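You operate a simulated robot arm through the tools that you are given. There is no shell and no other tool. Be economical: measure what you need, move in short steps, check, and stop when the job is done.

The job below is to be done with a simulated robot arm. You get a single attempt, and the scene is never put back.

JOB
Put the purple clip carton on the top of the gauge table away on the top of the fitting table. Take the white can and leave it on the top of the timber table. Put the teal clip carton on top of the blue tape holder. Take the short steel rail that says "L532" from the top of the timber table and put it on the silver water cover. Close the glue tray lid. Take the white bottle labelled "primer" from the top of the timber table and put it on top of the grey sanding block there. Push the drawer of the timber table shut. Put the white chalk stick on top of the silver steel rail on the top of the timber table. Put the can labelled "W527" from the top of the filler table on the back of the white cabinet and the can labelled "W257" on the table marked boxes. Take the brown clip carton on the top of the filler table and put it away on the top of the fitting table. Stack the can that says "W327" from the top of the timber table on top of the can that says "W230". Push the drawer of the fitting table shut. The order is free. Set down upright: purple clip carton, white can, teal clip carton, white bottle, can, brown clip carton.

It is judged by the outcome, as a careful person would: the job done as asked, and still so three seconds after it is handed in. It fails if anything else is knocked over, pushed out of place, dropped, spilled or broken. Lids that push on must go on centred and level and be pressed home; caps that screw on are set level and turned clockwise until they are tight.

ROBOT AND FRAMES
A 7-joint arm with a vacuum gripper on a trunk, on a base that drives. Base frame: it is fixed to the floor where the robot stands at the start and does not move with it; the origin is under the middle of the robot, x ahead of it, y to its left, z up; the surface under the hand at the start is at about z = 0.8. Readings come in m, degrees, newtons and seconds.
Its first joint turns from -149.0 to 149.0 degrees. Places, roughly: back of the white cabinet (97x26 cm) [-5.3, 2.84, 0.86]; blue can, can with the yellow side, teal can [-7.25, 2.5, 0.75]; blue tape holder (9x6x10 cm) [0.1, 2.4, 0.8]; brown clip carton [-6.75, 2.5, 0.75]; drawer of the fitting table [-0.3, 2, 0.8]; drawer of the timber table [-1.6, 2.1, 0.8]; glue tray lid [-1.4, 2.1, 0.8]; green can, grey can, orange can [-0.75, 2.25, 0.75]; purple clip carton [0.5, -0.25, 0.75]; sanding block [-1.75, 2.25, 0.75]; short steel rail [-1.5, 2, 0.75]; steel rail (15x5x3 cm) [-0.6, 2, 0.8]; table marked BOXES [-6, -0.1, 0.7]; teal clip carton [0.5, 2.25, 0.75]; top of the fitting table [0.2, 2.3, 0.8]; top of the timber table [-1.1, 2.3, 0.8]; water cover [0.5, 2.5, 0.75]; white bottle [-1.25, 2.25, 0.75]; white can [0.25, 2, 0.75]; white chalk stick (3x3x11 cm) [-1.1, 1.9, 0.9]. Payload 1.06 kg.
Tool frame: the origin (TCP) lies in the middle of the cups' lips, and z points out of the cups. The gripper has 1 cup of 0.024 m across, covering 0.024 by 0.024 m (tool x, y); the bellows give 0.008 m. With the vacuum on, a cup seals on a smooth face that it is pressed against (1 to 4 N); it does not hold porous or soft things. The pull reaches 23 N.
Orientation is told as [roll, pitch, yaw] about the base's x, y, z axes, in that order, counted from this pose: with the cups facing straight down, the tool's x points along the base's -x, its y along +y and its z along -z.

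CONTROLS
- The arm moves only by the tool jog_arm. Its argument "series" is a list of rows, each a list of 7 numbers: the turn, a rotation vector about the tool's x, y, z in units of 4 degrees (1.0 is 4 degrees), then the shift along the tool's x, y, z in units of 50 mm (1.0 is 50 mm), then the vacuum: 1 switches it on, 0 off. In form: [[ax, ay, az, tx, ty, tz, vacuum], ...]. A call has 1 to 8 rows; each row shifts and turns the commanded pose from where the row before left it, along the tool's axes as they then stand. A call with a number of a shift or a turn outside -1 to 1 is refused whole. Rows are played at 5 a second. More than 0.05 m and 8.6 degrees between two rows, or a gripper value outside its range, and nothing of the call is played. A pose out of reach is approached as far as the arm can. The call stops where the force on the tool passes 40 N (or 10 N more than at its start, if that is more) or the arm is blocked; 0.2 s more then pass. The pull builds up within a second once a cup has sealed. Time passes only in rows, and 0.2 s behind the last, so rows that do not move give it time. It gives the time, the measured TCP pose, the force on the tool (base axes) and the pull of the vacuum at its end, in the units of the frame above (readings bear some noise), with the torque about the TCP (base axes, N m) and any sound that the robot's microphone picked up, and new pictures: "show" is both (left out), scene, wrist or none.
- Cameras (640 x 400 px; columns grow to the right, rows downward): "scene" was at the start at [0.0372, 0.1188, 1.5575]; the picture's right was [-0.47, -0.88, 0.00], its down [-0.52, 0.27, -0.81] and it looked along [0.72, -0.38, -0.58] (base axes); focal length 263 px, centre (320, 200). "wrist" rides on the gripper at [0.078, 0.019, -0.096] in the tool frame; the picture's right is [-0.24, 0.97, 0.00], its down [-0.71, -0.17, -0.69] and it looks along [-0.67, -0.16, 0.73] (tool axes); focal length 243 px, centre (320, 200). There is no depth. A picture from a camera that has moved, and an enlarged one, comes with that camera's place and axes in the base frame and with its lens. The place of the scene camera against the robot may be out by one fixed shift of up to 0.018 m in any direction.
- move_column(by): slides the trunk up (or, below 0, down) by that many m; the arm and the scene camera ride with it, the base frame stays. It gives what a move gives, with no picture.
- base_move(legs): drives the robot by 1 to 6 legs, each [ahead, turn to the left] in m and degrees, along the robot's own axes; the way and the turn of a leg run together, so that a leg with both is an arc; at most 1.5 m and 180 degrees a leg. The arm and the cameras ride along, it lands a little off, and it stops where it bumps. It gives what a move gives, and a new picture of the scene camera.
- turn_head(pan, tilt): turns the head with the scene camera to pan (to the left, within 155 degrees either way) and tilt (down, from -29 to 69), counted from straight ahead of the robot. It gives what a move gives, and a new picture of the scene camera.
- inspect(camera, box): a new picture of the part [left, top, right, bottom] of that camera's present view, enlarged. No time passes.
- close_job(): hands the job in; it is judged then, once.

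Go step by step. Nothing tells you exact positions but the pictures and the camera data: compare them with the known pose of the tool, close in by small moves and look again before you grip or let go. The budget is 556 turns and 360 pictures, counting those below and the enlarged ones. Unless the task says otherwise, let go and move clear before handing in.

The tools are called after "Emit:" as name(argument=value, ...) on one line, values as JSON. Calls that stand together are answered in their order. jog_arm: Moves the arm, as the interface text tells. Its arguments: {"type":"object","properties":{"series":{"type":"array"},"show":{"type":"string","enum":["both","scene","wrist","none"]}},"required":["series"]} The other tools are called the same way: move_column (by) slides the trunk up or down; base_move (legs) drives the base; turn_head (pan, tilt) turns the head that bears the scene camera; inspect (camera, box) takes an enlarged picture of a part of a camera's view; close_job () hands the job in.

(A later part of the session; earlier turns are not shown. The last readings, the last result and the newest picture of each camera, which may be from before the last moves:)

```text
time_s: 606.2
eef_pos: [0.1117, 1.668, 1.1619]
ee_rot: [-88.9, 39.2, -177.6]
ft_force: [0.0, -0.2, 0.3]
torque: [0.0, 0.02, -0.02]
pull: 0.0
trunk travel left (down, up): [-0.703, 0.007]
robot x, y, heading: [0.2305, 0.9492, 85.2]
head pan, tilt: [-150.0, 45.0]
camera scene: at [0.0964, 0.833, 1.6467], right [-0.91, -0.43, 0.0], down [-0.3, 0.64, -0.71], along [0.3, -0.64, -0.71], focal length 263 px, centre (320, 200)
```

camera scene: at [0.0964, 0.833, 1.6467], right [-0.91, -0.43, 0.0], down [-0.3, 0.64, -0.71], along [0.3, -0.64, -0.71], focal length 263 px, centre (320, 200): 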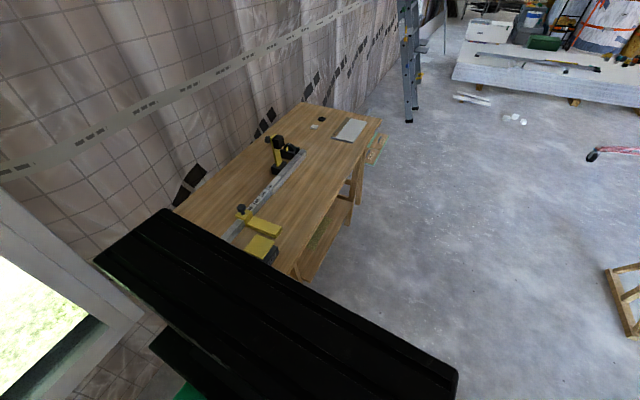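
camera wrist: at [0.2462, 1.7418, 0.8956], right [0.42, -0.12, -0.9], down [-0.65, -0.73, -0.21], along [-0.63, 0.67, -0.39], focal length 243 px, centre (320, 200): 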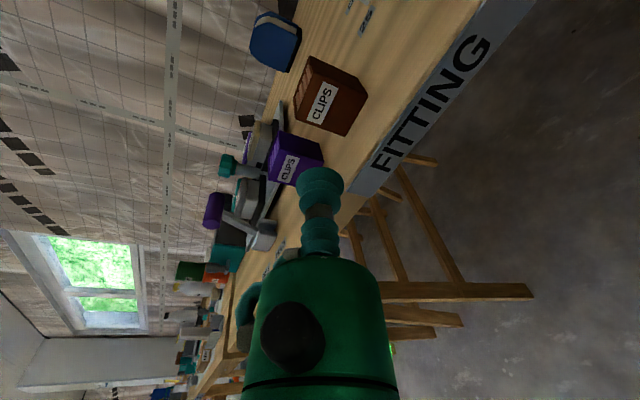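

Emit:
inspect(camera="scene", box=[200, 100, 400, 280])

```text
2.22 times, centred on (300, 190) of scene
camera zoom: at [0.0964, 0.833, 1.6467], right [-0.91, -0.43, 0.0], down [-0.3, 0.64, -0.71], along [0.3, -0.64, -0.71], focal length 585 px, centre (364, 222)
```

zoom: 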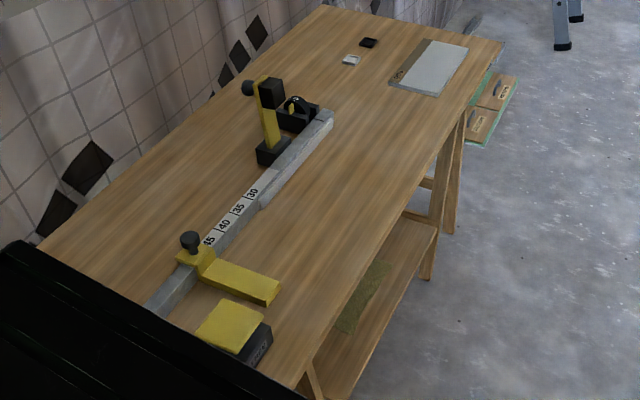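

Gauge table items are all in place. Now looking at the tape holder and teal carton.

Emit:
turn_head(pan=0, tilt=35)

Emit:
inspect(camera="scene", box=[300, 140, 380, 190])

Emit:
inspect(camera="scene", box=[360, 140, 460, 215])

```text
time_s: 608.5
eef_pos: [0.1119, 1.6676, 1.161]
ee_rot: [-89.0, 39.2, -177.5]
ft_force: [-0.3, -0.1, -0.1]
torque: [-0.04, 0.06, -0.02]
pull: 0.1
trunk travel left (down, up): [-0.703, 0.007]
robot x, y, heading: [0.2334, 0.9473, 85.0]
head pan, tilt: [0.0, 35.0]
camera scene: at [0.0694, 0.9944, 1.6615], right [1.0, -0.09, 0.0], down [-0.05, -0.57, -0.82], along [0.07, 0.82, -0.57], focal length 263 px, centre (320, 200)
```

scene: 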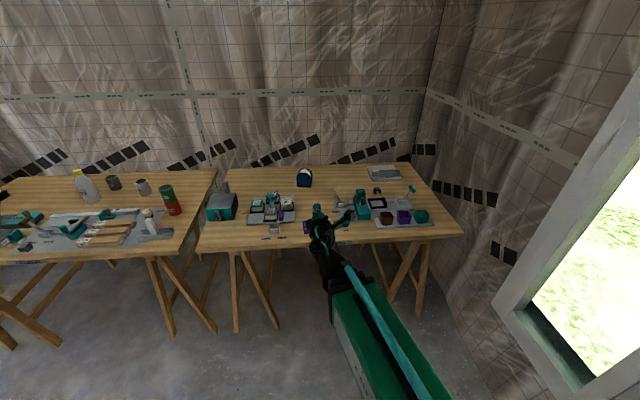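

```text
8.00 times, centred on (340, 165) of scene
camera zoom: at [0.0694, 0.9944, 1.6615], right [1.0, -0.09, 0.0], down [-0.05, -0.57, -0.82], along [0.07, 0.82, -0.57], focal length 2105 px, centre (160, 480)
```

zoom: 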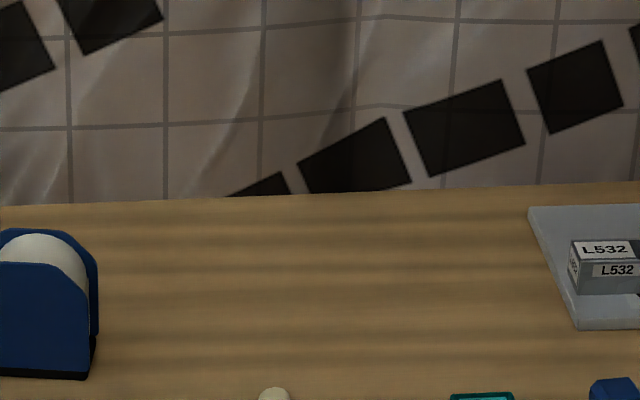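

```text
5.33 times, centred on (410, 178) of scene
camera zoom: at [0.0694, 0.9944, 1.6615], right [1.0, -0.09, 0.0], down [-0.05, -0.57, -0.82], along [0.07, 0.82, -0.57], focal length 1404 px, centre (-160, 320)
```

zoom: 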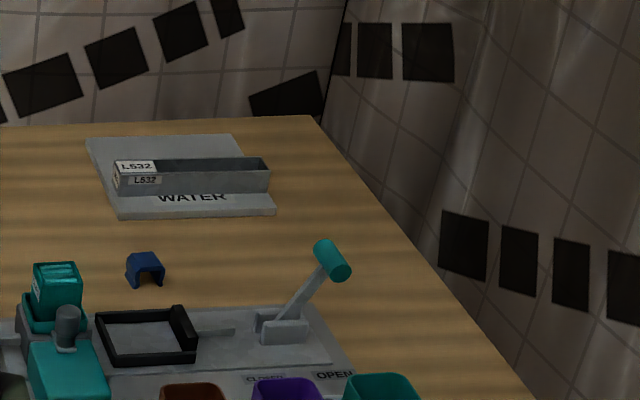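

Emit:
inspect(camera="scene", box=[280, 155, 330, 195])

Emit:
inspect(camera="scene", box=[330, 180, 386, 224])

```text
10.00 times, centred on (305, 175) of scene
camera zoom: at [0.0694, 0.9944, 1.6615], right [1.0, -0.09, 0.0], down [-0.05, -0.57, -0.82], along [0.07, 0.82, -0.57], focal length 2632 px, centre (470, 450)
```

zoom: 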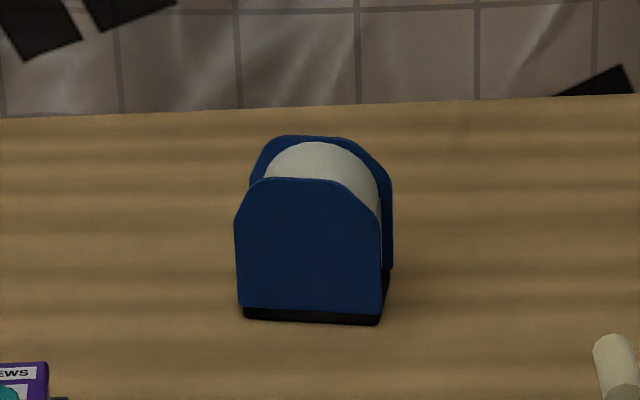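

```text
9.09 times, centred on (358, 202) of scene
camera zoom: at [0.0694, 0.9944, 1.6615], right [1.0, -0.09, 0.0], down [-0.05, -0.57, -0.82], along [0.07, 0.82, -0.57], focal length 2392 px, centre (-26, 182)
```

zoom: 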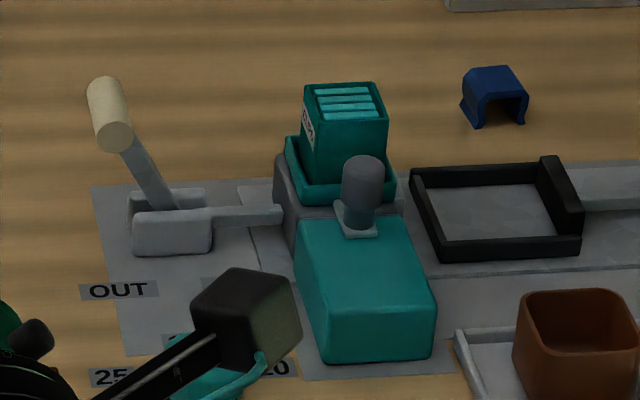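

The teal carton actually sits higher (top ≈0.90 at about (0.375, 2.138)) on a pedestal, with the knob in front and the cream lever to its left. I'll grip its left face from back-left, so I need the tool turned right. Moving the base to the front-left first, then yawing the tool.

Emit:
base_move(legs=[[0, 45], [0.6, 0], [0, -70]])

Emit:
jog_arm(series=[[-0.815, 1, 0.017, 0, 0, 0, 0], [-0.815, 1, 0.017, 0, 0, 0, 0], [-0.815, 1, 0.017, 0, 0, 0, 0], [-0.815, 1, 0.017, 0, 0, 0, 0], [-0.815, 1, 0.017, 0, 0, 0, 0], [-0.815, 1, 0.017, 0, 0, 0, 0], [-0.815, 1, 0.017, 0, 0, 0, 0], [-0.815, 1, 0.017, 0, 0, 0, 0]], show="none")

```text
time_s: 617.0
eef_pos: [0.04, 2.1184, 1.1619]
ee_rot: [-89.0, 39.2, 157.4]
ft_force: [-0.1, 0.6, 0.5]
torque: [0.01, 0.0, -0.03]
pull: 0.1
trunk travel left (down, up): [-0.703, 0.007]
robot x, y, heading: [-0.156, 1.4144, 59.8]
head pan, tilt: [0.0, 35.0]
camera scene: at [-0.2797, 1.5282, 1.6615], right [0.87, -0.5, 0.0], down [-0.29, -0.5, -0.82], along [0.41, 0.71, -0.57], focal length 263 px, centre (320, 200)
```

scene: 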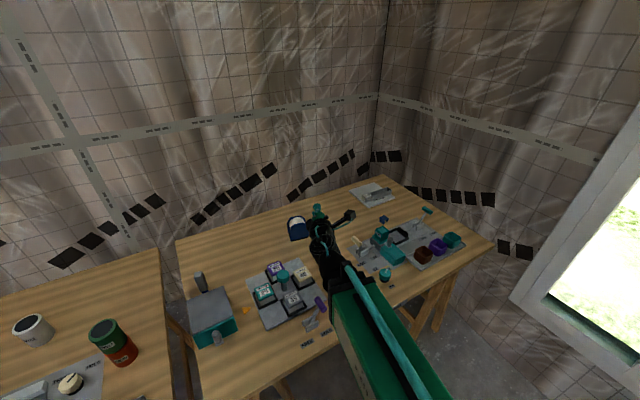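

```text
time_s: 618.9
eef_pos: [0.0406, 2.1176, 1.1608]
ee_rot: [-89.0, 39.3, 115.9]
ft_force: [0.7, 0.8, 0.5]
torque: [0.01, -0.01, -0.02]
pull: 0.1
trunk travel left (down, up): [-0.703, 0.007]
robot x, y, heading: [-0.1601, 1.4149, 59.7]
head pan, tilt: [0.0, 35.0]
```

Emit:
jog_arm(series=[[-0.815, 1, 0.017, 0, 0, 0, 0], [-0.815, 1, 0.017, 0, 0, 0, 0], [-0.815, 1, 0.017, 0, 0, 0, 0], [-0.815, 1, 0.017, 0, 0, 0, 0], [-0.815, 1, 0.017, 0, 0, 0, 0], [-0.815, 1, 0.017, 0, 0, 0, 0], [-0.815, 1, 0.017, 0, 0, 0, 0], [-0.815, 1, 0.017, 0, 0, 0, 0]], show="none")

Emit:
jog_arm(series=[[0, 0, 1, 0, 0, 0, 0], [0, 0, 1, 0, 0, 0, 0], [0, 0, 1, 0, 0, 0, 0], [0, 0, 1, 0, 0, 0, 0], [0, 0, 1, 0, 0, 0, 0], [0, 0, 1, 0, 0, 0, 0], [0, 0, 1, 0, 0, 0, 0], [0, 0, 1, 0, 0, 0, 0]], show="none")

```text
time_s: 620.6
eef_pos: [0.0403, 2.1189, 1.1627]
ee_rot: [-89.0, 39.2, 74.5]
ft_force: [-0.1, -0.4, -0.5]
torque: [0.0, 0.01, 0.01]
pull: 0.1
trunk travel left (down, up): [-0.703, 0.007]
robot x, y, heading: [-0.1579, 1.4177, 59.9]
head pan, tilt: [0.0, 35.0]
```

```text
time_s: 622.5
eef_pos: [0.0418, 2.1183, 1.162]
ee_rot: [-89.2, 7.1, 74.1]
ft_force: [-0.4, 0.4, 0.3]
torque: [0.03, -0.03, -0.01]
pull: 0.0
trunk travel left (down, up): [-0.703, 0.007]
robot x, y, heading: [-0.1607, 1.4125, 60.0]
head pan, tilt: [0.0, 35.0]
```

Yaw works without limits. Continuing the roll so the camera ends left-low and the bracket up-right.

Emit:
jog_arm(series=[[0, 0, 1, 0, 0, 0, 0], [0, 0, 1, 0, 0, 0, 0], [0, 0, 1, 0, 0, 0, 0], [0, 0, 1, 0, 0, 0, 0], [0, 0, 1, 0, 0, 0, 0], [0, 0, 1, 0, 0, 0, 0], [0, 0, 1, 0, 0, 0, 0], [0, 0, 1, 0, 0, 0, 0]], show="none")

Emit:
jog_arm(series=[[0, 0, 1, 0, 0, 0, 0], [0, 0, 1, 0, 0, 0, 0], [0, 0, 1, 0, 0, 0, 0], [0, 0, 1, 0, 0, 0, 0], [0, 0, 1, 0, 0, 0, 0], [0, 0, 1, 0, 0, 0, 0], [0, 0, 1, 0, 0, 0, 0], [0, 0, 1, 0, 0, 0, 0]], show="none")

Emit:
jog_arm(series=[[0, 0, 1, 0, 0, 0, 0], [0, 0, 1, 0, 0, 0, 0], [0, 0, 1, 0, 0, 0, 0], [0, 0, 1, 0, 0, 0, 0], [0, 0, 1, 0, 0, 0, 0], [0, 0, 1, 0, 0, 0, 0], [0, 0, 1, 0, 0, 0, 0], [0, 0, 1, 0, 0, 0, 0]], show="none")

Emit:
jog_arm(series=[[0, 0, 1, 0, 0, 0, 0], [0, 0, 1, 0, 0, 0, 0], [0, 0, 1, 0, 0, 0, 0], [0, 0, 1, 0, 0, 0, 0], [0, 0, 1, 0, 0, 0, 0], [0, 0, 1, 0, 0, 0, 0], [0, 0, 1, 0, 0, 0, 0], [0, 0, 1, 0, 0, 0, 0]], show="none")

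Emit:
jog_arm(series=[[0, 0, 1, 0, 0, 0, 0], [0, 0, 1, 0, 0, 0, 0], [0, 0, 1, 0, 0, 0, 0], [0, 0, 1, 0, 0, 0, 0], [0, 0, 1, 0, 0, 0, 0], [0, 0, 1, 0, 0, 0, 0], [0, 0, 1, 0, 0, 0, 0]], show="both")

```text
time_s: 624.2
eef_pos: [0.0407, 2.1172, 1.1618]
ee_rot: [-89.2, -24.9, 73.8]
ft_force: [0.6, 0.9, 0.5]
torque: [-0.03, 0.01, -0.02]
pull: 0.1
trunk travel left (down, up): [-0.703, 0.007]
robot x, y, heading: [-0.1604, 1.4183, 59.8]
head pan, tilt: [0.0, 35.0]
```

```text
time_s: 626.0
eef_pos: [0.0416, 2.1185, 1.1615]
ee_rot: [-88.6, -56.9, 73.0]
ft_force: [0.0, 1.0, 0.4]
torque: [-0.02, 0.0, 0.01]
pull: 0.2
trunk travel left (down, up): [-0.703, 0.007]
robot x, y, heading: [-0.1567, 1.4164, 59.9]
head pan, tilt: [0.0, 35.0]
```

```text
time_s: 627.9
eef_pos: [0.0402, 2.1189, 1.1615]
ee_rot: [-54.9, -88.8, 38.9]
ft_force: [-0.7, -0.5, -0.5]
torque: [0.03, -0.03, 0.01]
pull: 0.1
trunk travel left (down, up): [-0.703, 0.007]
robot x, y, heading: [-0.1589, 1.4209, 60.0]
head pan, tilt: [0.0, 35.0]
```

```text
time_s: 629.6
eef_pos: [0.0406, 2.1192, 1.1621]
ee_rot: [88.5, -59.1, -104.6]
ft_force: [-0.9, 0.8, -1.4]
torque: [-0.01, 0.02, -0.01]
pull: 0.1
trunk travel left (down, up): [-0.703, 0.007]
robot x, y, heading: [-0.1633, 1.4175, 59.6]
head pan, tilt: [0.0, 35.0]
```

```text
time_s: 631.2
eef_pos: [0.0412, 2.1184, 1.1611]
ee_rot: [89.2, -31.2, -105.4]
ft_force: [-0.2, -1.3, 0.3]
torque: [0.02, 0.0, 0.01]
pull: 0.1
trunk travel left (down, up): [-0.703, 0.007]
robot x, y, heading: [-0.1584, 1.415, 59.9]
head pan, tilt: [0.0, 35.0]
camera scene: at [-0.2798, 1.5282, 1.6615], right [0.87, -0.5, 0.0], down [-0.29, -0.5, -0.82], along [0.41, 0.71, -0.57], focal length 263 px, centre (320, 200)
camera wrist: at [-0.0299, 2.2197, 1.1382], right [0.09, 0.29, 0.95], down [-0.85, -0.48, 0.23], along [0.52, -0.83, 0.2], focal length 243 px, centre (320, 200)
```

scene: 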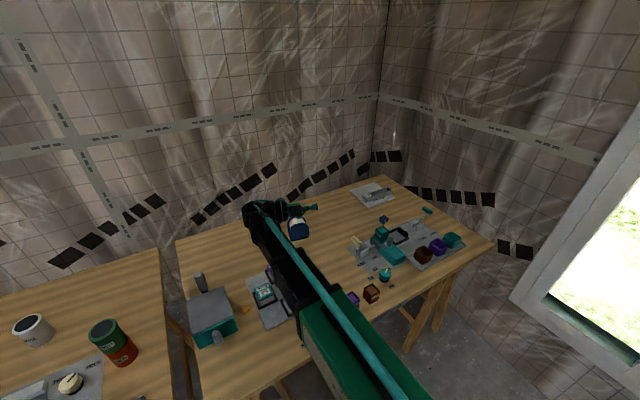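
wrist: 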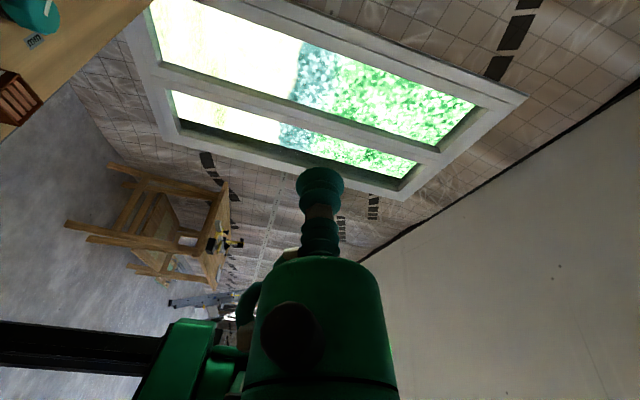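

Orientation is right. Zooming the scene to locate the carton and lever from this vantage.

Emit:
inspect(camera="scene", box=[340, 215, 410, 270])

```text
7.27 times, centred on (375, 242) of scene
camera zoom: at [-0.2798, 1.5282, 1.6615], right [0.87, -0.5, 0.0], down [-0.29, -0.5, -0.82], along [0.41, 0.71, -0.57], focal length 1914 px, centre (-80, -109)
```

zoom: 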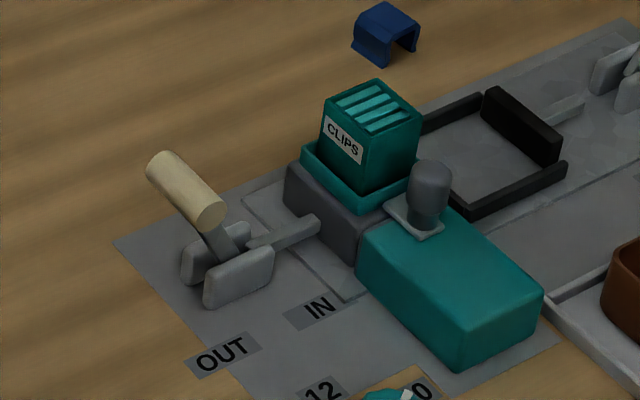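

The left side is blocked by the lever's crossbar, so I'll grip the carton's right face instead. Moving the base to the right (reversing with the arm trailing) and sweeping the tool round to point left.

Emit:
base_move(legs=[[0, 120], [-0.5, 0], [0, -90]])

Emit:
jog_arm(series=[[-0.617, 1, -0.015, 0, 0, 0, 0], [-0.617, 1, -0.015, 0, 0, 0, 0], [-0.617, 1, -0.015, 0, 0, 0, 0], [-0.617, 1, -0.015, 0, 0, 0, 0], [-0.617, 1, -0.015, 0, 0, 0, 0], [-0.617, 1, -0.015, 0, 0, 0, 0], [-0.617, 1, -0.015, 0, 0, 0, 0], [-0.617, 1, -0.015, 0, 0, 0, 0]], show="none")

Emit:
jog_arm(series=[[-0.617, 1, -0.015, 0, 0, 0, 0], [-0.617, 1, -0.015, 0, 0, 0, 0], [-0.617, 1, -0.015, 0, 0, 0, 0], [-0.617, 1, -0.015, 0, 0, 0, 0], [-0.617, 1, -0.015, 0, 0, 0, 0], [-0.617, 1, -0.015, 0, 0, 0, 0], [-0.617, 1, -0.015, 0, 0, 0, 0], [-0.617, 1, -0.015, 0, 0, 0, 0]], show="none")

```text
time_s: 643.0
eef_pos: [0.1367, 2.1233, 1.1615]
ee_rot: [89.0, -31.2, -72.9]
ft_force: [-0.1, 0.3, 1.3]
torque: [-0.01, 0.0, 0.0]
pull: 0.1
trunk travel left (down, up): [-0.703, 0.007]
robot x, y, heading: [0.3501, 1.4228, 92.7]
head pan, tilt: [0.0, 35.0]
camera scene: at [0.1805, 1.4489, 1.6615], right [1.0, 0.05, 0.0], down [0.03, -0.57, -0.82], along [-0.04, 0.82, -0.57], focal length 263 px, centre (320, 200)
```

scene: 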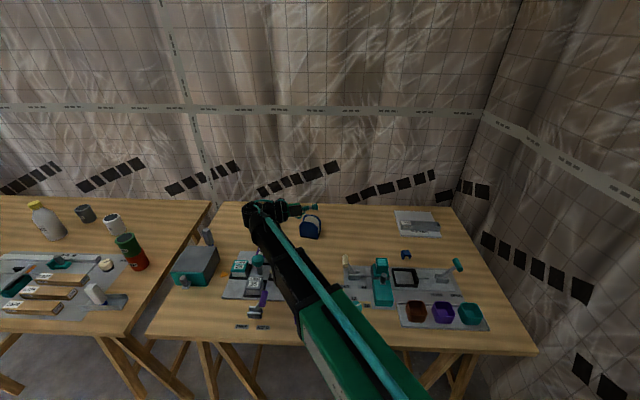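

```text
time_s: 644.8
eef_pos: [0.1358, 2.1221, 1.1613]
ee_rot: [89.5, -31.1, -35.3]
ft_force: [0.8, 0.3, 0.5]
torque: [-0.02, -0.02, -0.01]
pull: 0.0
trunk travel left (down, up): [-0.703, 0.007]
robot x, y, heading: [0.3495, 1.4278, 92.7]
head pan, tilt: [0.0, 35.0]
```

```text
time_s: 646.6
eef_pos: [0.1375, 2.1211, 1.1615]
ee_rot: [89.7, -31.5, 2.1]
ft_force: [0.2, 0.2, -0.2]
torque: [0.0, 0.0, 0.03]
pull: 0.1
trunk travel left (down, up): [-0.703, 0.007]
robot x, y, heading: [0.3469, 1.4226, 92.6]
head pan, tilt: [0.0, 35.0]
```

Now shifting the hand to the right side while pointing forward.

Emit:
jog_arm(series=[[0, 0, 0, -0.84, -0.507, -0.027, 0], [0, 0, 0, -0.84, -0.507, -0.027, 0], [0, 0, 0, -0.84, -0.507, -0.027, 0], [0, 0, 0, -0.84, -0.507, -0.027, 0], [0, 0, 0, -0.84, -0.507, -0.027, 0], [0, 0, 0, -0.84, -0.507, -0.027, 0], [0, 0, 0, -0.84, -0.507, -0.027, 0], [0, 0, 0, -0.84, -0.507, -0.027, 0]], show="none")

```text
time_s: 648.4
eef_pos: [0.4813, 2.1545, 1.191]
ee_rot: [89.9, -31.5, 2.2]
ft_force: [-0.3, -0.6, 1.2]
torque: [0.0, -0.02, 0.01]
pull: 0.1
out of reach, approached as far as the arm can: row 1, 2, 3, 4, 5
trunk travel left (down, up): [-0.703, 0.007]
robot x, y, heading: [0.3481, 1.4231, 92.7]
head pan, tilt: [0.0, 35.0]
```

Emit:
jog_arm(series=[[-0.617, 1, -0.015, 0, 0, 0, 0], [-0.617, 1, -0.015, 0, 0, 0, 0], [-0.617, 1, -0.015, 0, 0, 0, 0], [-0.617, 1, -0.015, 0, 0, 0, 0], [-0.617, 1, -0.015, 0, 0, 0, 0], [-0.617, 1, -0.015, 0, 0, 0, 0], [-0.617, 1, -0.015, 0, 0, 0, 0], [-0.617, 1, -0.015, 0, 0, 0, 0]], show="none")

Emit:
jog_arm(series=[[-0.617, 1, -0.015, 0, 0, 0, 0], [-0.617, 1, -0.015, 0, 0, 0, 0], [-0.617, 1, -0.015, 0, 0, 0, 0], [-0.617, 1, -0.015, 0, 0, 0, 0], [-0.617, 1, -0.015, 0, 0, 0, 0], [-0.617, 1, -0.015, 0, 0, 0, 0], [-0.617, 1, -0.015, 0, 0, 0, 0], [-0.617, 1, -0.015, 0, 0, 0, 0]], show="scene")

```text
time_s: 650.2
eef_pos: [0.4808, 2.1548, 1.1904]
ee_rot: [89.6, -31.9, 39.9]
ft_force: [-0.5, -0.2, 0.3]
torque: [-0.02, 0.01, -0.02]
pull: 0.1
trunk travel left (down, up): [-0.703, 0.007]
robot x, y, heading: [0.3481, 1.4242, 92.6]
head pan, tilt: [0.0, 35.0]
```

```text
time_s: 652.0
eef_pos: [0.482, 2.1528, 1.19]
ee_rot: [89.5, -32.1, 77.5]
ft_force: [0.3, -0.1, 1.2]
torque: [0.01, 0.02, 0.01]
pull: 0.0
trunk travel left (down, up): [-0.703, 0.007]
robot x, y, heading: [0.3483, 1.4227, 92.4]
head pan, tilt: [0.0, 35.0]
camera scene: at [0.1806, 1.449, 1.6616], right [1.0, 0.05, 0.0], down [0.03, -0.57, -0.82], along [-0.04, 0.82, -0.57], focal length 263 px, centre (320, 200)
```

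scene: 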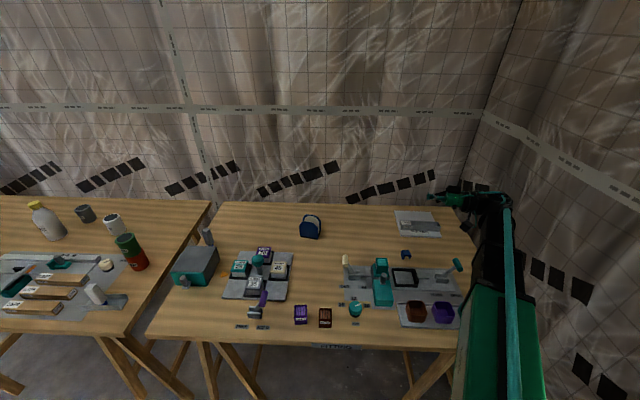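

Pointing left now (az 167°). Rolling the camera to the upper side.

Emit:
jog_arm(series=[[0, 0, 1, 0, 0, 0, 0], [0, 0, 1, 0, 0, 0, 0], [0, 0, 1, 0, 0, 0, 0], [0, 0, 1, 0, 0, 0, 0], [0, 0, 1, 0, 0, 0, 0], [0, 0, 1, 0, 0, 0, 0], [0, 0, 1, 0, 0, 0, 0], [0, 0, 1, 0, 0, 0, 0]], show="none")

Emit:
jog_arm(series=[[0, 0, 1, 0, 0, 0, 0], [0, 0, 1, 0, 0, 0, 0], [0, 0, 1, 0, 0, 0, 0], [0, 0, 1, 0, 0, 0, 0], [0, 0, 1, 0, 0, 0, 0], [0, 0, 1, 0, 0, 0, 0], [0, 0, 1, 0, 0, 0, 0], [0, 0, 1, 0, 0, 0, 0]], show="none")

Emit:
jog_arm(series=[[0, 0, 1, 0, 0, 0, 0], [0, 0, 1, 0, 0, 0, 0], [0, 0, 1, 0, 0, 0, 0], [0, 0, 1, 0, 0, 0, 0], [0, 0, 1, 0, 0, 0, 0], [0, 0, 1, 0, 0, 0, 0], [0, 0, 1, 0, 0, 0, 0], [0, 0, 1, 0, 0, 0, 0]], show="none")

```text
time_s: 653.8
eef_pos: [0.4812, 2.1529, 1.1771]
ee_rot: [89.6, -4.9, 77.2]
ft_force: [-0.2, -0.4, 0.0]
torque: [-0.01, 0.03, 0.02]
pull: 0.0
out of reach, approached as far as the arm can: row 7, 8
trunk travel left (down, up): [-0.703, 0.007]
robot x, y, heading: [0.3498, 1.421, 92.5]
head pan, tilt: [0.0, 35.0]
```

```text
time_s: 655.6
eef_pos: [0.4808, 2.1525, 1.1776]
ee_rot: [89.6, -5.0, 77.3]
ft_force: [-0.6, -0.2, 0.3]
torque: [0.02, 0.01, -0.01]
pull: 0.1
out of reach, approached as far as the arm can: row 1, 2, 3, 4, 5, 6, 7, 8
trunk travel left (down, up): [-0.703, 0.007]
robot x, y, heading: [0.3463, 1.4265, 92.7]
head pan, tilt: [0.0, 35.0]
```

```text
time_s: 657.4
eef_pos: [0.4797, 2.1537, 1.1777]
ee_rot: [89.5, -5.0, 77.2]
ft_force: [0.9, -0.2, 0.2]
torque: [0.0, -0.01, 0.01]
pull: 0.1
out of reach, approached as far as the arm can: row 1, 2, 3, 4, 5, 6, 7, 8
trunk travel left (down, up): [-0.703, 0.007]
robot x, y, heading: [0.349, 1.4206, 92.3]
head pan, tilt: [0.0, 35.0]
```

Positive roll is at its limit; rolling the other way round.

Emit:
jog_arm(series=[[0, 0, -1, 0, 0, 0, 0], [0, 0, -1, 0, 0, 0, 0], [0, 0, -1, 0, 0, 0, 0], [0, 0, -1, 0, 0, 0, 0], [0, 0, -1, 0, 0, 0, 0], [0, 0, -1, 0, 0, 0, 0], [0, 0, -1, 0, 0, 0, 0], [0, 0, -1, 0, 0, 0, 0]], show="none")

Emit:
jog_arm(series=[[0, 0, -1, 0, 0, 0, 0], [0, 0, -1, 0, 0, 0, 0], [0, 0, -1, 0, 0, 0, 0], [0, 0, -1, 0, 0, 0, 0], [0, 0, -1, 0, 0, 0, 0], [0, 0, -1, 0, 0, 0, 0], [0, 0, -1, 0, 0, 0, 0], [0, 0, -1, 0, 0, 0, 0]], show="none")

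Emit:
jog_arm(series=[[0, 0, -1, 0, 0, 0, 0], [0, 0, -1, 0, 0, 0, 0], [0, 0, -1, 0, 0, 0, 0], [0, 0, -1, 0, 0, 0, 0], [0, 0, -1, 0, 0, 0, 0], [0, 0, -1, 0, 0, 0, 0], [0, 0, -1, 0, 0, 0, 0], [0, 0, -1, 0, 0, 0, 0]], show="none")

Emit:
jog_arm(series=[[0, 0, -1, 0, 0, 0, 0], [0, 0, -1, 0, 0, 0, 0], [0, 0, -1, 0, 0, 0, 0], [0, 0, -1, 0, 0, 0, 0], [0, 0, -1, 0, 0, 0, 0], [0, 0, -1, 0, 0, 0, 0], [0, 0, -1, 0, 0, 0, 0], [0, 0, -1, 0, 0, 0, 0]], show="none")

Emit:
jog_arm(series=[[0, 0, -1, 0, 0, 0, 0], [0, 0, -1, 0, 0, 0, 0], [0, 0, -1, 0, 0, 0, 0], [0, 0, -1, 0, 0, 0, 0], [0, 0, -1, 0, 0, 0, 0], [0, 0, -1, 0, 0, 0, 0], [0, 0, -1, 0, 0, 0, 0], [0, 0, -1, 0, 0, 0, 0]], show="none")

Emit:
jog_arm(series=[[0, 0, -1, 0, 0, 0, 0], [0, 0, -1, 0, 0, 0, 0], [0, 0, -1, 0, 0, 0, 0], [0, 0, -1, 0, 0, 0, 0], [0, 0, -1, 0, 0, 0, 0], [0, 0, -1, 0, 0, 0, 0], [0, 0, -1, 0, 0, 0, 0], [0, 0, -1, 0, 0, 0, 0]], show="none")

```text
time_s: 659.2
eef_pos: [0.4805, 2.153, 1.1764]
ee_rot: [89.5, -37.1, 77.5]
ft_force: [0.8, -0.8, 0.5]
torque: [0.02, 0.01, 0.01]
pull: 0.1
trunk travel left (down, up): [-0.703, 0.007]
robot x, y, heading: [0.3464, 1.43, 92.4]
head pan, tilt: [0.0, 35.0]
```

```text
time_s: 661.0
eef_pos: [0.4814, 2.1537, 1.177]
ee_rot: [88.8, -69.0, 78.1]
ft_force: [0.1, -0.4, 0.2]
torque: [0.02, 0.01, -0.04]
pull: 0.1
trunk travel left (down, up): [-0.703, 0.007]
robot x, y, heading: [0.3458, 1.4242, 92.8]
head pan, tilt: [0.0, 35.0]
```

```text
time_s: 662.8
eef_pos: [0.4801, 2.1531, 1.1774]
ee_rot: [-88.0, -78.9, -104.8]
ft_force: [-0.3, -0.3, 0.2]
torque: [0.01, -0.02, 0.02]
pull: 0.0
trunk travel left (down, up): [-0.703, 0.007]
robot x, y, heading: [0.3452, 1.4252, 92.7]
head pan, tilt: [0.0, 35.0]
```

```text
time_s: 664.6
eef_pos: [0.4806, 2.1534, 1.1782]
ee_rot: [-89.4, -47.0, -103.2]
ft_force: [-0.4, -0.3, -0.4]
torque: [0.0, 0.03, 0.01]
pull: 0.1
trunk travel left (down, up): [-0.703, 0.007]
robot x, y, heading: [0.3483, 1.4177, 92.7]
head pan, tilt: [0.0, 35.0]
```

```text
time_s: 666.4
eef_pos: [0.4803, 2.1531, 1.1774]
ee_rot: [-89.7, -14.9, -102.8]
ft_force: [0.3, 0.5, -0.3]
torque: [-0.04, -0.02, 0.01]
pull: 0.0
trunk travel left (down, up): [-0.703, 0.007]
robot x, y, heading: [0.3531, 1.4195, 92.8]
head pan, tilt: [0.0, 35.0]
```

```text
time_s: 668.2
eef_pos: [0.4812, 2.153, 1.1764]
ee_rot: [-89.6, 17.0, -102.7]
ft_force: [-0.5, -0.4, 0.4]
torque: [0.01, 0.02, 0.0]
pull: 0.1
trunk travel left (down, up): [-0.703, 0.007]
robot x, y, heading: [0.3489, 1.4233, 92.6]
head pan, tilt: [0.0, 35.0]
```

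Camera is now up-right. Tilting 8° down, lowering partway, and looking.

Emit:
jog_arm(series=[[0, 0, 0, -0.277, 0.908, 0.007, 0], [0, 0, 0, -0.277, 0.908, 0.007, 0], [0, 0, 0, -0.277, 0.908, 0.007, 0], [0, 0, 0, -0.277, 0.908, 0.007, 0], [0, 0, 0, 0, 0, -0.6, 0], [-0.956, -0.292, 0, 0, 0, 0, 0], [-0.956, -0.292, 0, 0, 0, 0, 0], [0, 0, 0, 0, 0, 0, 0]], show="wrist")

```text
time_s: 670.0
eef_pos: [0.5112, 2.147, 0.9873]
ee_rot: [-81.1, 16.8, -100.2]
ft_force: [0.1, -0.1, 0.3]
torque: [-0.01, 0.0, -0.02]
pull: 0.0
trunk travel left (down, up): [-0.703, 0.007]
robot x, y, heading: [0.3485, 1.4254, 92.9]
head pan, tilt: [0.0, 35.0]
camera wrist: at [0.6203, 2.2056, 1.005], right [0.16, 0.03, -0.99], down [0.51, -0.86, 0.06], along [-0.85, -0.51, -0.15], focal length 243 px, centre (320, 200)
```

wrist: 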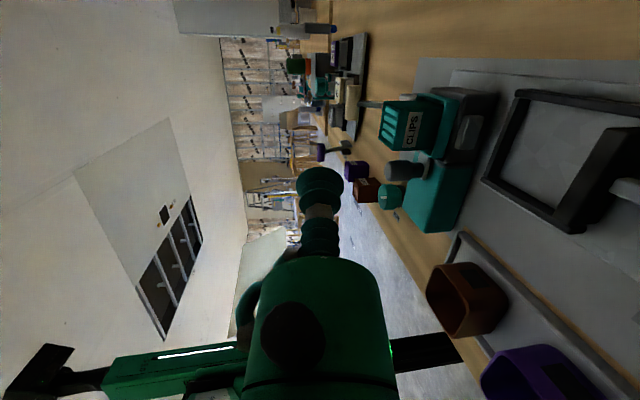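

Emit:
inspect(camera="wrist", box=[360, 70, 500, 190])

```text
3.33 times, centred on (430, 130) of wrist
camera zoom: at [0.6203, 2.2056, 1.005], right [0.16, 0.03, -0.99], down [0.51, -0.86, 0.06], along [-0.85, -0.51, -0.15], focal length 809 px, centre (-47, 433)
```

zoom: 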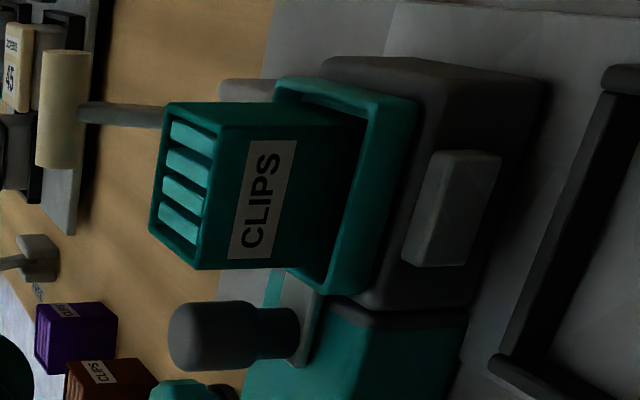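

Right face measured: centre (0.388, 2.144), top 0.888; I'll grip at z≈0.869. Moving to pre-grasp.

Emit:
jog_arm(series=[[0, 0, 0, -0.383, 0.573, 0, 0], [0, 0, 0, -0.383, 0.573, 0, 0], [0, 0, 0, -0.383, 0.573, 0, 0], [0, 0, 0, 0, 0, 0.75, 0], [0, 0, 0, 0, 0, 0.7, 0], [0, 0, 0, 0, 0, 0, 0]], show="wrist")

```text
time_s: 671.4
eef_pos: [0.4482, 2.1294, 0.878]
ee_rot: [-81.2, 16.8, -100.2]
ft_force: [0.4, 0.8, 0.2]
torque: [-0.01, 0.01, 0.0]
pull: 0.1
trunk travel left (down, up): [-0.703, 0.007]
robot x, y, heading: [0.3445, 1.426, 92.4]
head pan, tilt: [0.0, 35.0]
camera wrist: at [0.5583, 2.1886, 0.8965], right [0.16, 0.03, -0.99], down [0.51, -0.86, 0.06], along [-0.85, -0.51, -0.15], focal length 243 px, centre (320, 200)
```

wrist: 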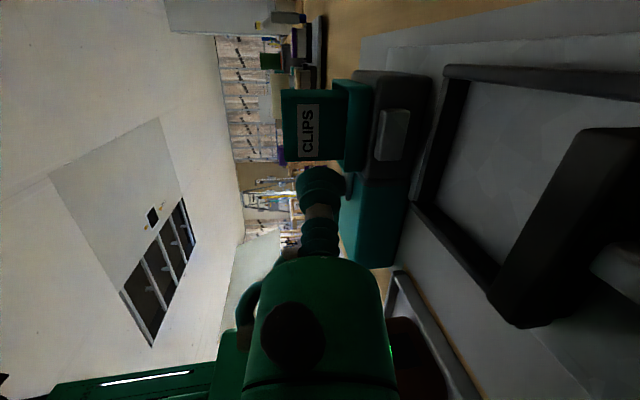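

Lined up with the face. Approaching with vacuum.

Emit:
jog_arm(series=[[0, 0, 0, 0, 0, 0.5, 1], [0, 0, 0, 0, 0, 0.5, 1], [0, 0, 0, 0, 0, 0.1, 1], [0, 0, 0, 0, 0, 0.06, 1], [0, 0, 0, 0, 0, 0.06, 1], [0, 0, 0, 0, 0, 0, 1], [0, 0, 0, 0, 0, 0, 1]], show="wrist")

```text
time_s: 673.0
eef_pos: [0.3887, 2.1435, 0.8705]
ee_rot: [-81.3, 16.8, -100.4]
ft_force: [18.9, 2.7, 7.6]
torque: [-0.11, 0.06, 0.4]
pull: 22.8
trunk travel left (down, up): [-0.703, 0.007]
robot x, y, heading: [0.3448, 1.4245, 92.8]
head pan, tilt: [0.0, 35.0]
camera wrist: at [0.4998, 2.2024, 0.8882], right [0.15, 0.03, -0.99], down [0.51, -0.86, 0.06], along [-0.85, -0.51, -0.15], focal length 243 px, centre (320, 200)
```

wrist: 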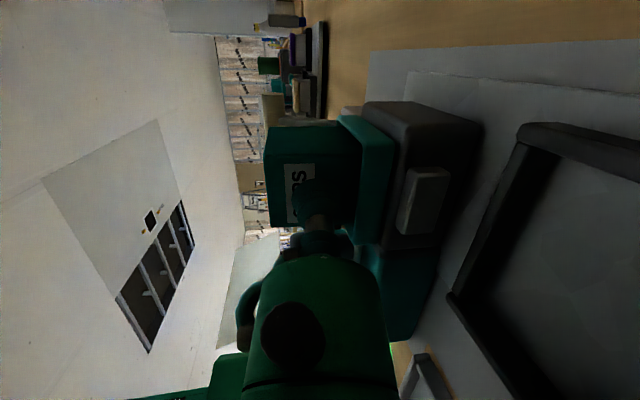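

Sealed firmly. Relaxing slightly and lifting straight up out of the tray.

Emit:
jog_arm(series=[[0, 0, 0, 0, 0, -0.07, 1], [0, 0, 0, 0.06, -0.19, -0.03, 1], [0, 0, 0, 0.06, -0.19, -0.03, 1], [0, 0, 0, 0.137, -0.45, -0.07, 1], [0, 0, 0, 0.275, -0.9, -0.14, 1], [0, 0, 0, 0.275, -0.9, -0.14, 1], [0, 0, 0, 0, 0, 0, 1]], show="wrist")

```text
time_s: 674.6
eef_pos: [0.3928, 2.1436, 1.0105]
ee_rot: [-81.2, 16.8, -100.4]
ft_force: [-0.2, 0.6, -0.7]
torque: [0.0, 0.04, 0.11]
pull: 22.7
trunk travel left (down, up): [-0.703, 0.007]
robot x, y, heading: [0.3483, 1.4229, 92.8]
head pan, tilt: [0.0, 35.0]
camera wrist: at [0.5032, 2.2028, 1.0272], right [0.15, 0.03, -0.99], down [0.51, -0.86, 0.06], along [-0.85, -0.51, -0.15], focal length 243 px, centre (320, 200)
```

wrist: 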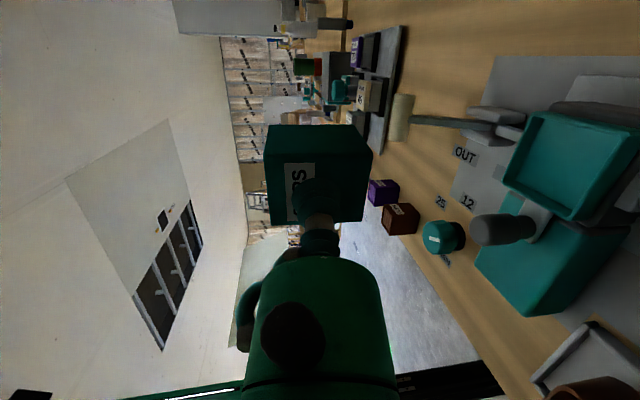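

Teal carton is out of its tray. Moving the base 8 cm forward and carrying it toward the tape holder.

Emit:
base_move(legs=[[0.08, 0]])

Emit:
jog_arm(series=[[0, 0, 0, 0.35, -0.06, 0.72, 1], [0, 0, 0, 0.35, -0.06, 0.72, 1], [0, 0, 0, 0.35, -0.06, 0.72, 1], [0, 0, 0, 0.35, -0.06, 0.72, 1], [0, 0, 0, 0.35, -0.06, 0.72, 1], [0, 0, 0, 0.35, -0.06, 0.72, 1], [0, 0, 0, 0, 0, 0, 1]], show="wrist")

```text
time_s: 675.7
eef_pos: [0.3903, 2.2267, 1.0082]
ee_rot: [-81.2, 16.7, -100.3]
ft_force: [0.4, 0.6, -1.3]
torque: [-0.03, 0.06, 0.11]
pull: 22.8
trunk travel left (down, up): [-0.703, 0.007]
robot x, y, heading: [0.3457, 1.5089, 92.7]
head pan, tilt: [0.0, 35.0]
camera scene: at [0.1769, 1.5326, 1.6615], right [1.0, 0.04, 0.0], down [0.03, -0.57, -0.82], along [-0.04, 0.82, -0.57], focal length 263 px, centre (320, 200)
```

scene: 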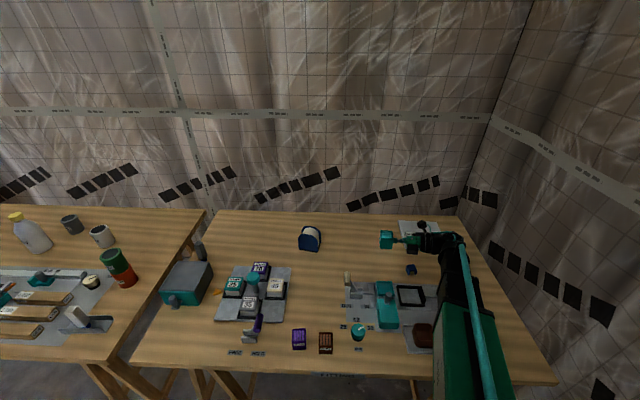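

```text
time_s: 677.3
eef_pos: [0.1955, 2.367, 1.0245]
ee_rot: [-81.3, 16.8, -100.3]
ft_force: [0.0, -0.3, -0.8]
torque: [-0.01, 0.02, 0.03]
pull: 22.9
trunk travel left (down, up): [-0.703, 0.007]
robot x, y, heading: [0.3443, 1.5051, 92.8]
head pan, tilt: [0.0, 35.0]
camera wrist: at [0.3049, 2.4251, 1.0419], right [0.15, 0.03, -0.99], down [0.5, -0.86, 0.06], along [-0.85, -0.51, -0.15], focal length 243 px, centre (320, 200)
```

wrist: 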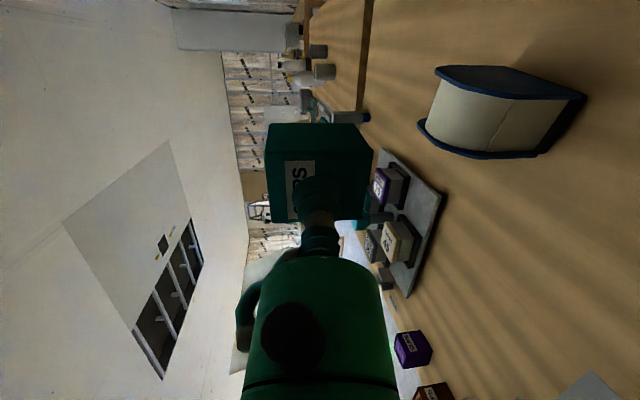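

Zooming on the holder in the wrist view for its exact top.

Emit:
inspect(camera="wrist", box=[390, 40, 610, 180])

```text
2.86 times, centred on (500, 110) of wrist
camera zoom: at [0.3049, 2.4251, 1.0419], right [0.15, 0.03, -0.99], down [0.5, -0.86, 0.06], along [-0.85, -0.51, -0.15], focal length 693 px, centre (-194, 457)
```

zoom: 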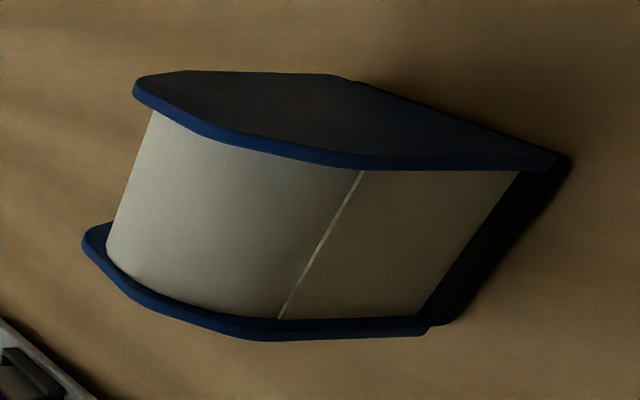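

Emit:
inspect(camera="scene", box=[270, 200, 370, 270])

```text
5.71 times, centred on (320, 235) of scene
camera zoom: at [0.1771, 1.5306, 1.6616], right [1.0, 0.04, 0.0], down [0.03, -0.57, -0.82], along [-0.04, 0.82, -0.57], focal length 1504 px, centre (320, 0)
```

zoom: 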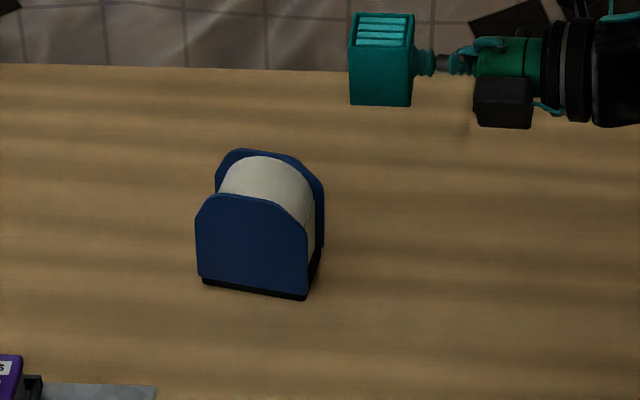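

Holder centre ≈ (0.083, 2.389), yawed about -10°. Moving over it and matching the yaw.

Emit:
jog_arm(series=[[0, 0, 0, -0.05, 0.09, 0.96, 1], [0, 0, 0, -0.05, 0.09, 0.96, 1], [-0.3, 1, 0.156, 0, 0, 0, 1], [-0.3, 1, 0.156, 0, 0, 0, 1], [-0.12, 0.4, 0.06, 0, 0, 0, 1], [0, 0, 0, 0, 0, 0, 1]], show="wrist")

Emit:
inspect(camera="scene", box=[270, 190, 370, 260])

```text
time_s: 678.7
eef_pos: [0.1034, 2.3856, 0.9997]
ee_rot: [-81.3, 16.8, -110.5]
ft_force: [0.3, 0.2, -0.2]
torque: [-0.01, 0.04, 0.08]
pull: 22.7
trunk travel left (down, up): [-0.703, 0.007]
robot x, y, heading: [0.3442, 1.5041, 92.4]
head pan, tilt: [0.0, 35.0]
camera wrist: at [0.2219, 2.4248, 1.0176], right [0.16, 0.0, -0.99], down [0.35, -0.94, 0.06], along [-0.93, -0.35, -0.15], focal length 243 px, centre (320, 200)
```

wrist: 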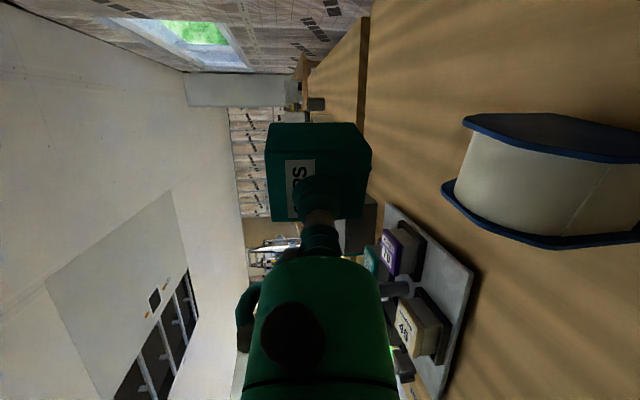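

```text
5.71 times, centred on (320, 225) of scene
camera zoom: at [0.177, 1.5307, 1.6616], right [1.0, 0.04, 0.0], down [0.03, -0.57, -0.82], along [-0.04, 0.82, -0.57], focal length 1504 px, centre (320, 57)
```

zoom: 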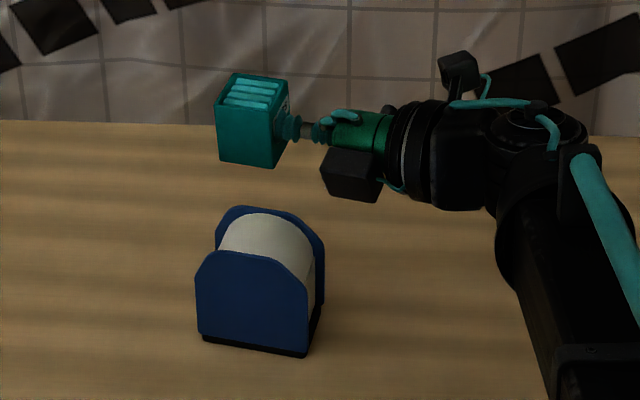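

Aligned with the holder. Lowering to just above its top.

Emit:
jog_arm(series=[[0, 0, 0, -0.115, 0.378, 0.059, 1], [0, 0, 0, -0.115, 0.378, 0.059, 1], [0, 0, 0, -0.1, 0.32, 0.05, 1], [0, 0, 0, 0, 0, 0, 1]], show="wrist")

Emit:
inspect(camera="scene", box=[270, 190, 370, 260])

```text
time_s: 679.7
eef_pos: [0.1053, 2.3846, 0.9448]
ee_rot: [-81.3, 16.8, -110.4]
ft_force: [0.4, -0.1, -0.8]
torque: [0.01, 0.03, 0.07]
pull: 23.1
trunk travel left (down, up): [-0.703, 0.007]
robot x, y, heading: [0.3449, 1.5065, 92.7]
head pan, tilt: [0.0, 35.0]
camera wrist: at [0.2225, 2.4243, 0.9622], right [0.16, 0.0, -0.99], down [0.35, -0.94, 0.06], along [-0.93, -0.35, -0.15], focal length 243 px, centre (320, 200)
```

wrist: 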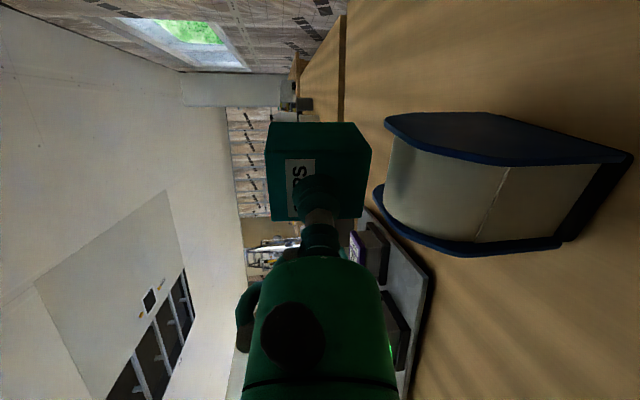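

```text
5.71 times, centred on (320, 225) of scene
camera zoom: at [0.177, 1.5307, 1.6616], right [1.0, 0.04, 0.0], down [0.03, -0.57, -0.82], along [-0.04, 0.82, -0.57], focal length 1504 px, centre (320, 57)
```

zoom: 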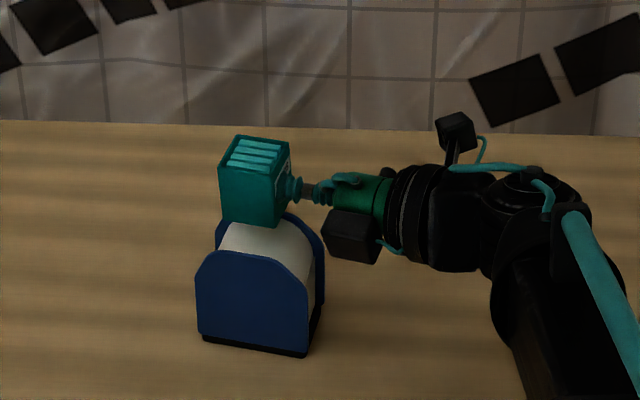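

Well centred. Lowering in small steps to contact.

Emit:
jog_arm(series=[[0, 0, 0, -0.0145, 0.0475, 0.0075, 1], [0, 0, 0, -0.0145, 0.0475, 0.0075, 1], [0, 0, 0, -0.0145, 0.0475, 0.0075, 1], [0, 0, 0, -0.0145, 0.0475, 0.0075, 1], [0, 0, 0, 0, 0, 0, 1]], show="none")

Emit:
jog_arm(series=[[0, 0, 0, -0.0145, 0.0475, 0.0075, 1], [0, 0, 0, -0.0145, 0.0475, 0.0075, 1], [0, 0, 0, 0, 0, 0, 1]], show="none")

```text
time_s: 680.9
eef_pos: [0.1037, 2.3861, 0.9344]
ee_rot: [-81.3, 16.8, -110.3]
ft_force: [-0.1, 0.5, -1.1]
torque: [0.0, 0.01, 0.1]
pull: 23.1
trunk travel left (down, up): [-0.703, 0.007]
robot x, y, heading: [0.3428, 1.5047, 92.4]
head pan, tilt: [0.0, 35.0]
```

```text
time_s: 681.7
eef_pos: [0.104, 2.3861, 0.9286]
ee_rot: [-81.3, 16.8, -110.4]
ft_force: [-0.4, -0.2, -0.5]
torque: [0.0, 0.03, 0.1]
pull: 23.3
trunk travel left (down, up): [-0.703, 0.007]
robot x, y, heading: [0.3425, 1.5066, 92.6]
head pan, tilt: [0.0, 35.0]
```

Emit:
jog_arm(series=[[0, 0, 0, -0.0116, 0.038, 0.006, 1], [0, 0, 0, -0.0116, 0.038, 0.006, 1], [0, 0, 0, 0, 0, 0, 1]], show="none")

Emit:
jog_arm(series=[[0, 0, 0, -0.0116, 0.038, 0.006, 1], [0, 0, 0, -0.0116, 0.038, 0.006, 1], [0, 0, 0, 0, 0, 0, 1]], show="wrist")

Emit:
inspect(camera="scene", box=[270, 190, 370, 260])

```text
time_s: 682.5
eef_pos: [0.1037, 2.3859, 0.9241]
ee_rot: [-81.3, 16.8, -110.4]
ft_force: [1.1, 1.3, 3.0]
torque: [0.04, 0.22, 0.05]
pull: 22.9
trunk travel left (down, up): [-0.703, 0.007]
robot x, y, heading: [0.3436, 1.5042, 92.5]
head pan, tilt: [0.0, 35.0]
```

```text
time_s: 683.3
eef_pos: [0.1049, 2.3863, 0.922]
ee_rot: [-81.4, 16.9, -110.4]
ft_force: [3.2, 0.6, 9.8]
torque: [-0.02, 0.09, 0.04]
pull: 22.4
trunk travel left (down, up): [-0.703, 0.007]
robot x, y, heading: [0.3449, 1.5093, 92.5]
head pan, tilt: [0.0, 35.0]
camera wrist: at [0.2226, 2.4245, 0.9397], right [0.16, 0.0, -0.99], down [0.35, -0.94, 0.06], along [-0.93, -0.35, -0.15], focal length 243 px, centre (320, 200)
```

wrist: 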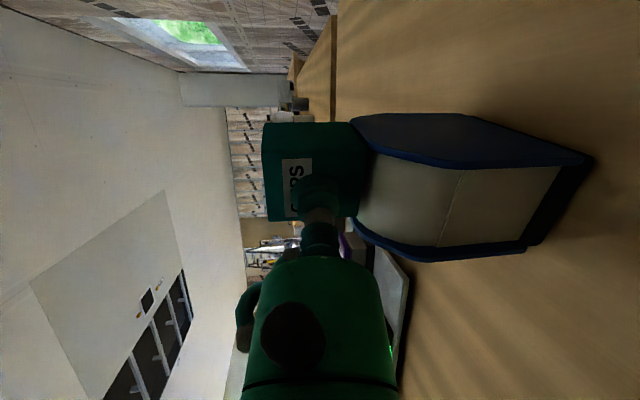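

```text
5.71 times, centred on (320, 225) of scene
camera zoom: at [0.1777, 1.5295, 1.6617], right [1.0, 0.04, 0.0], down [0.03, -0.57, -0.82], along [-0.04, 0.82, -0.57], focal length 1504 px, centre (320, 57)
```

zoom: 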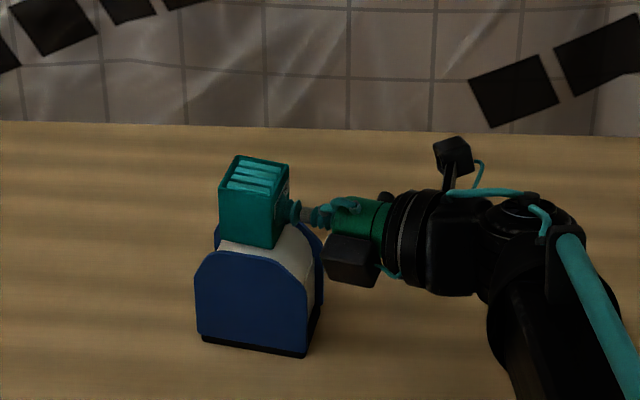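

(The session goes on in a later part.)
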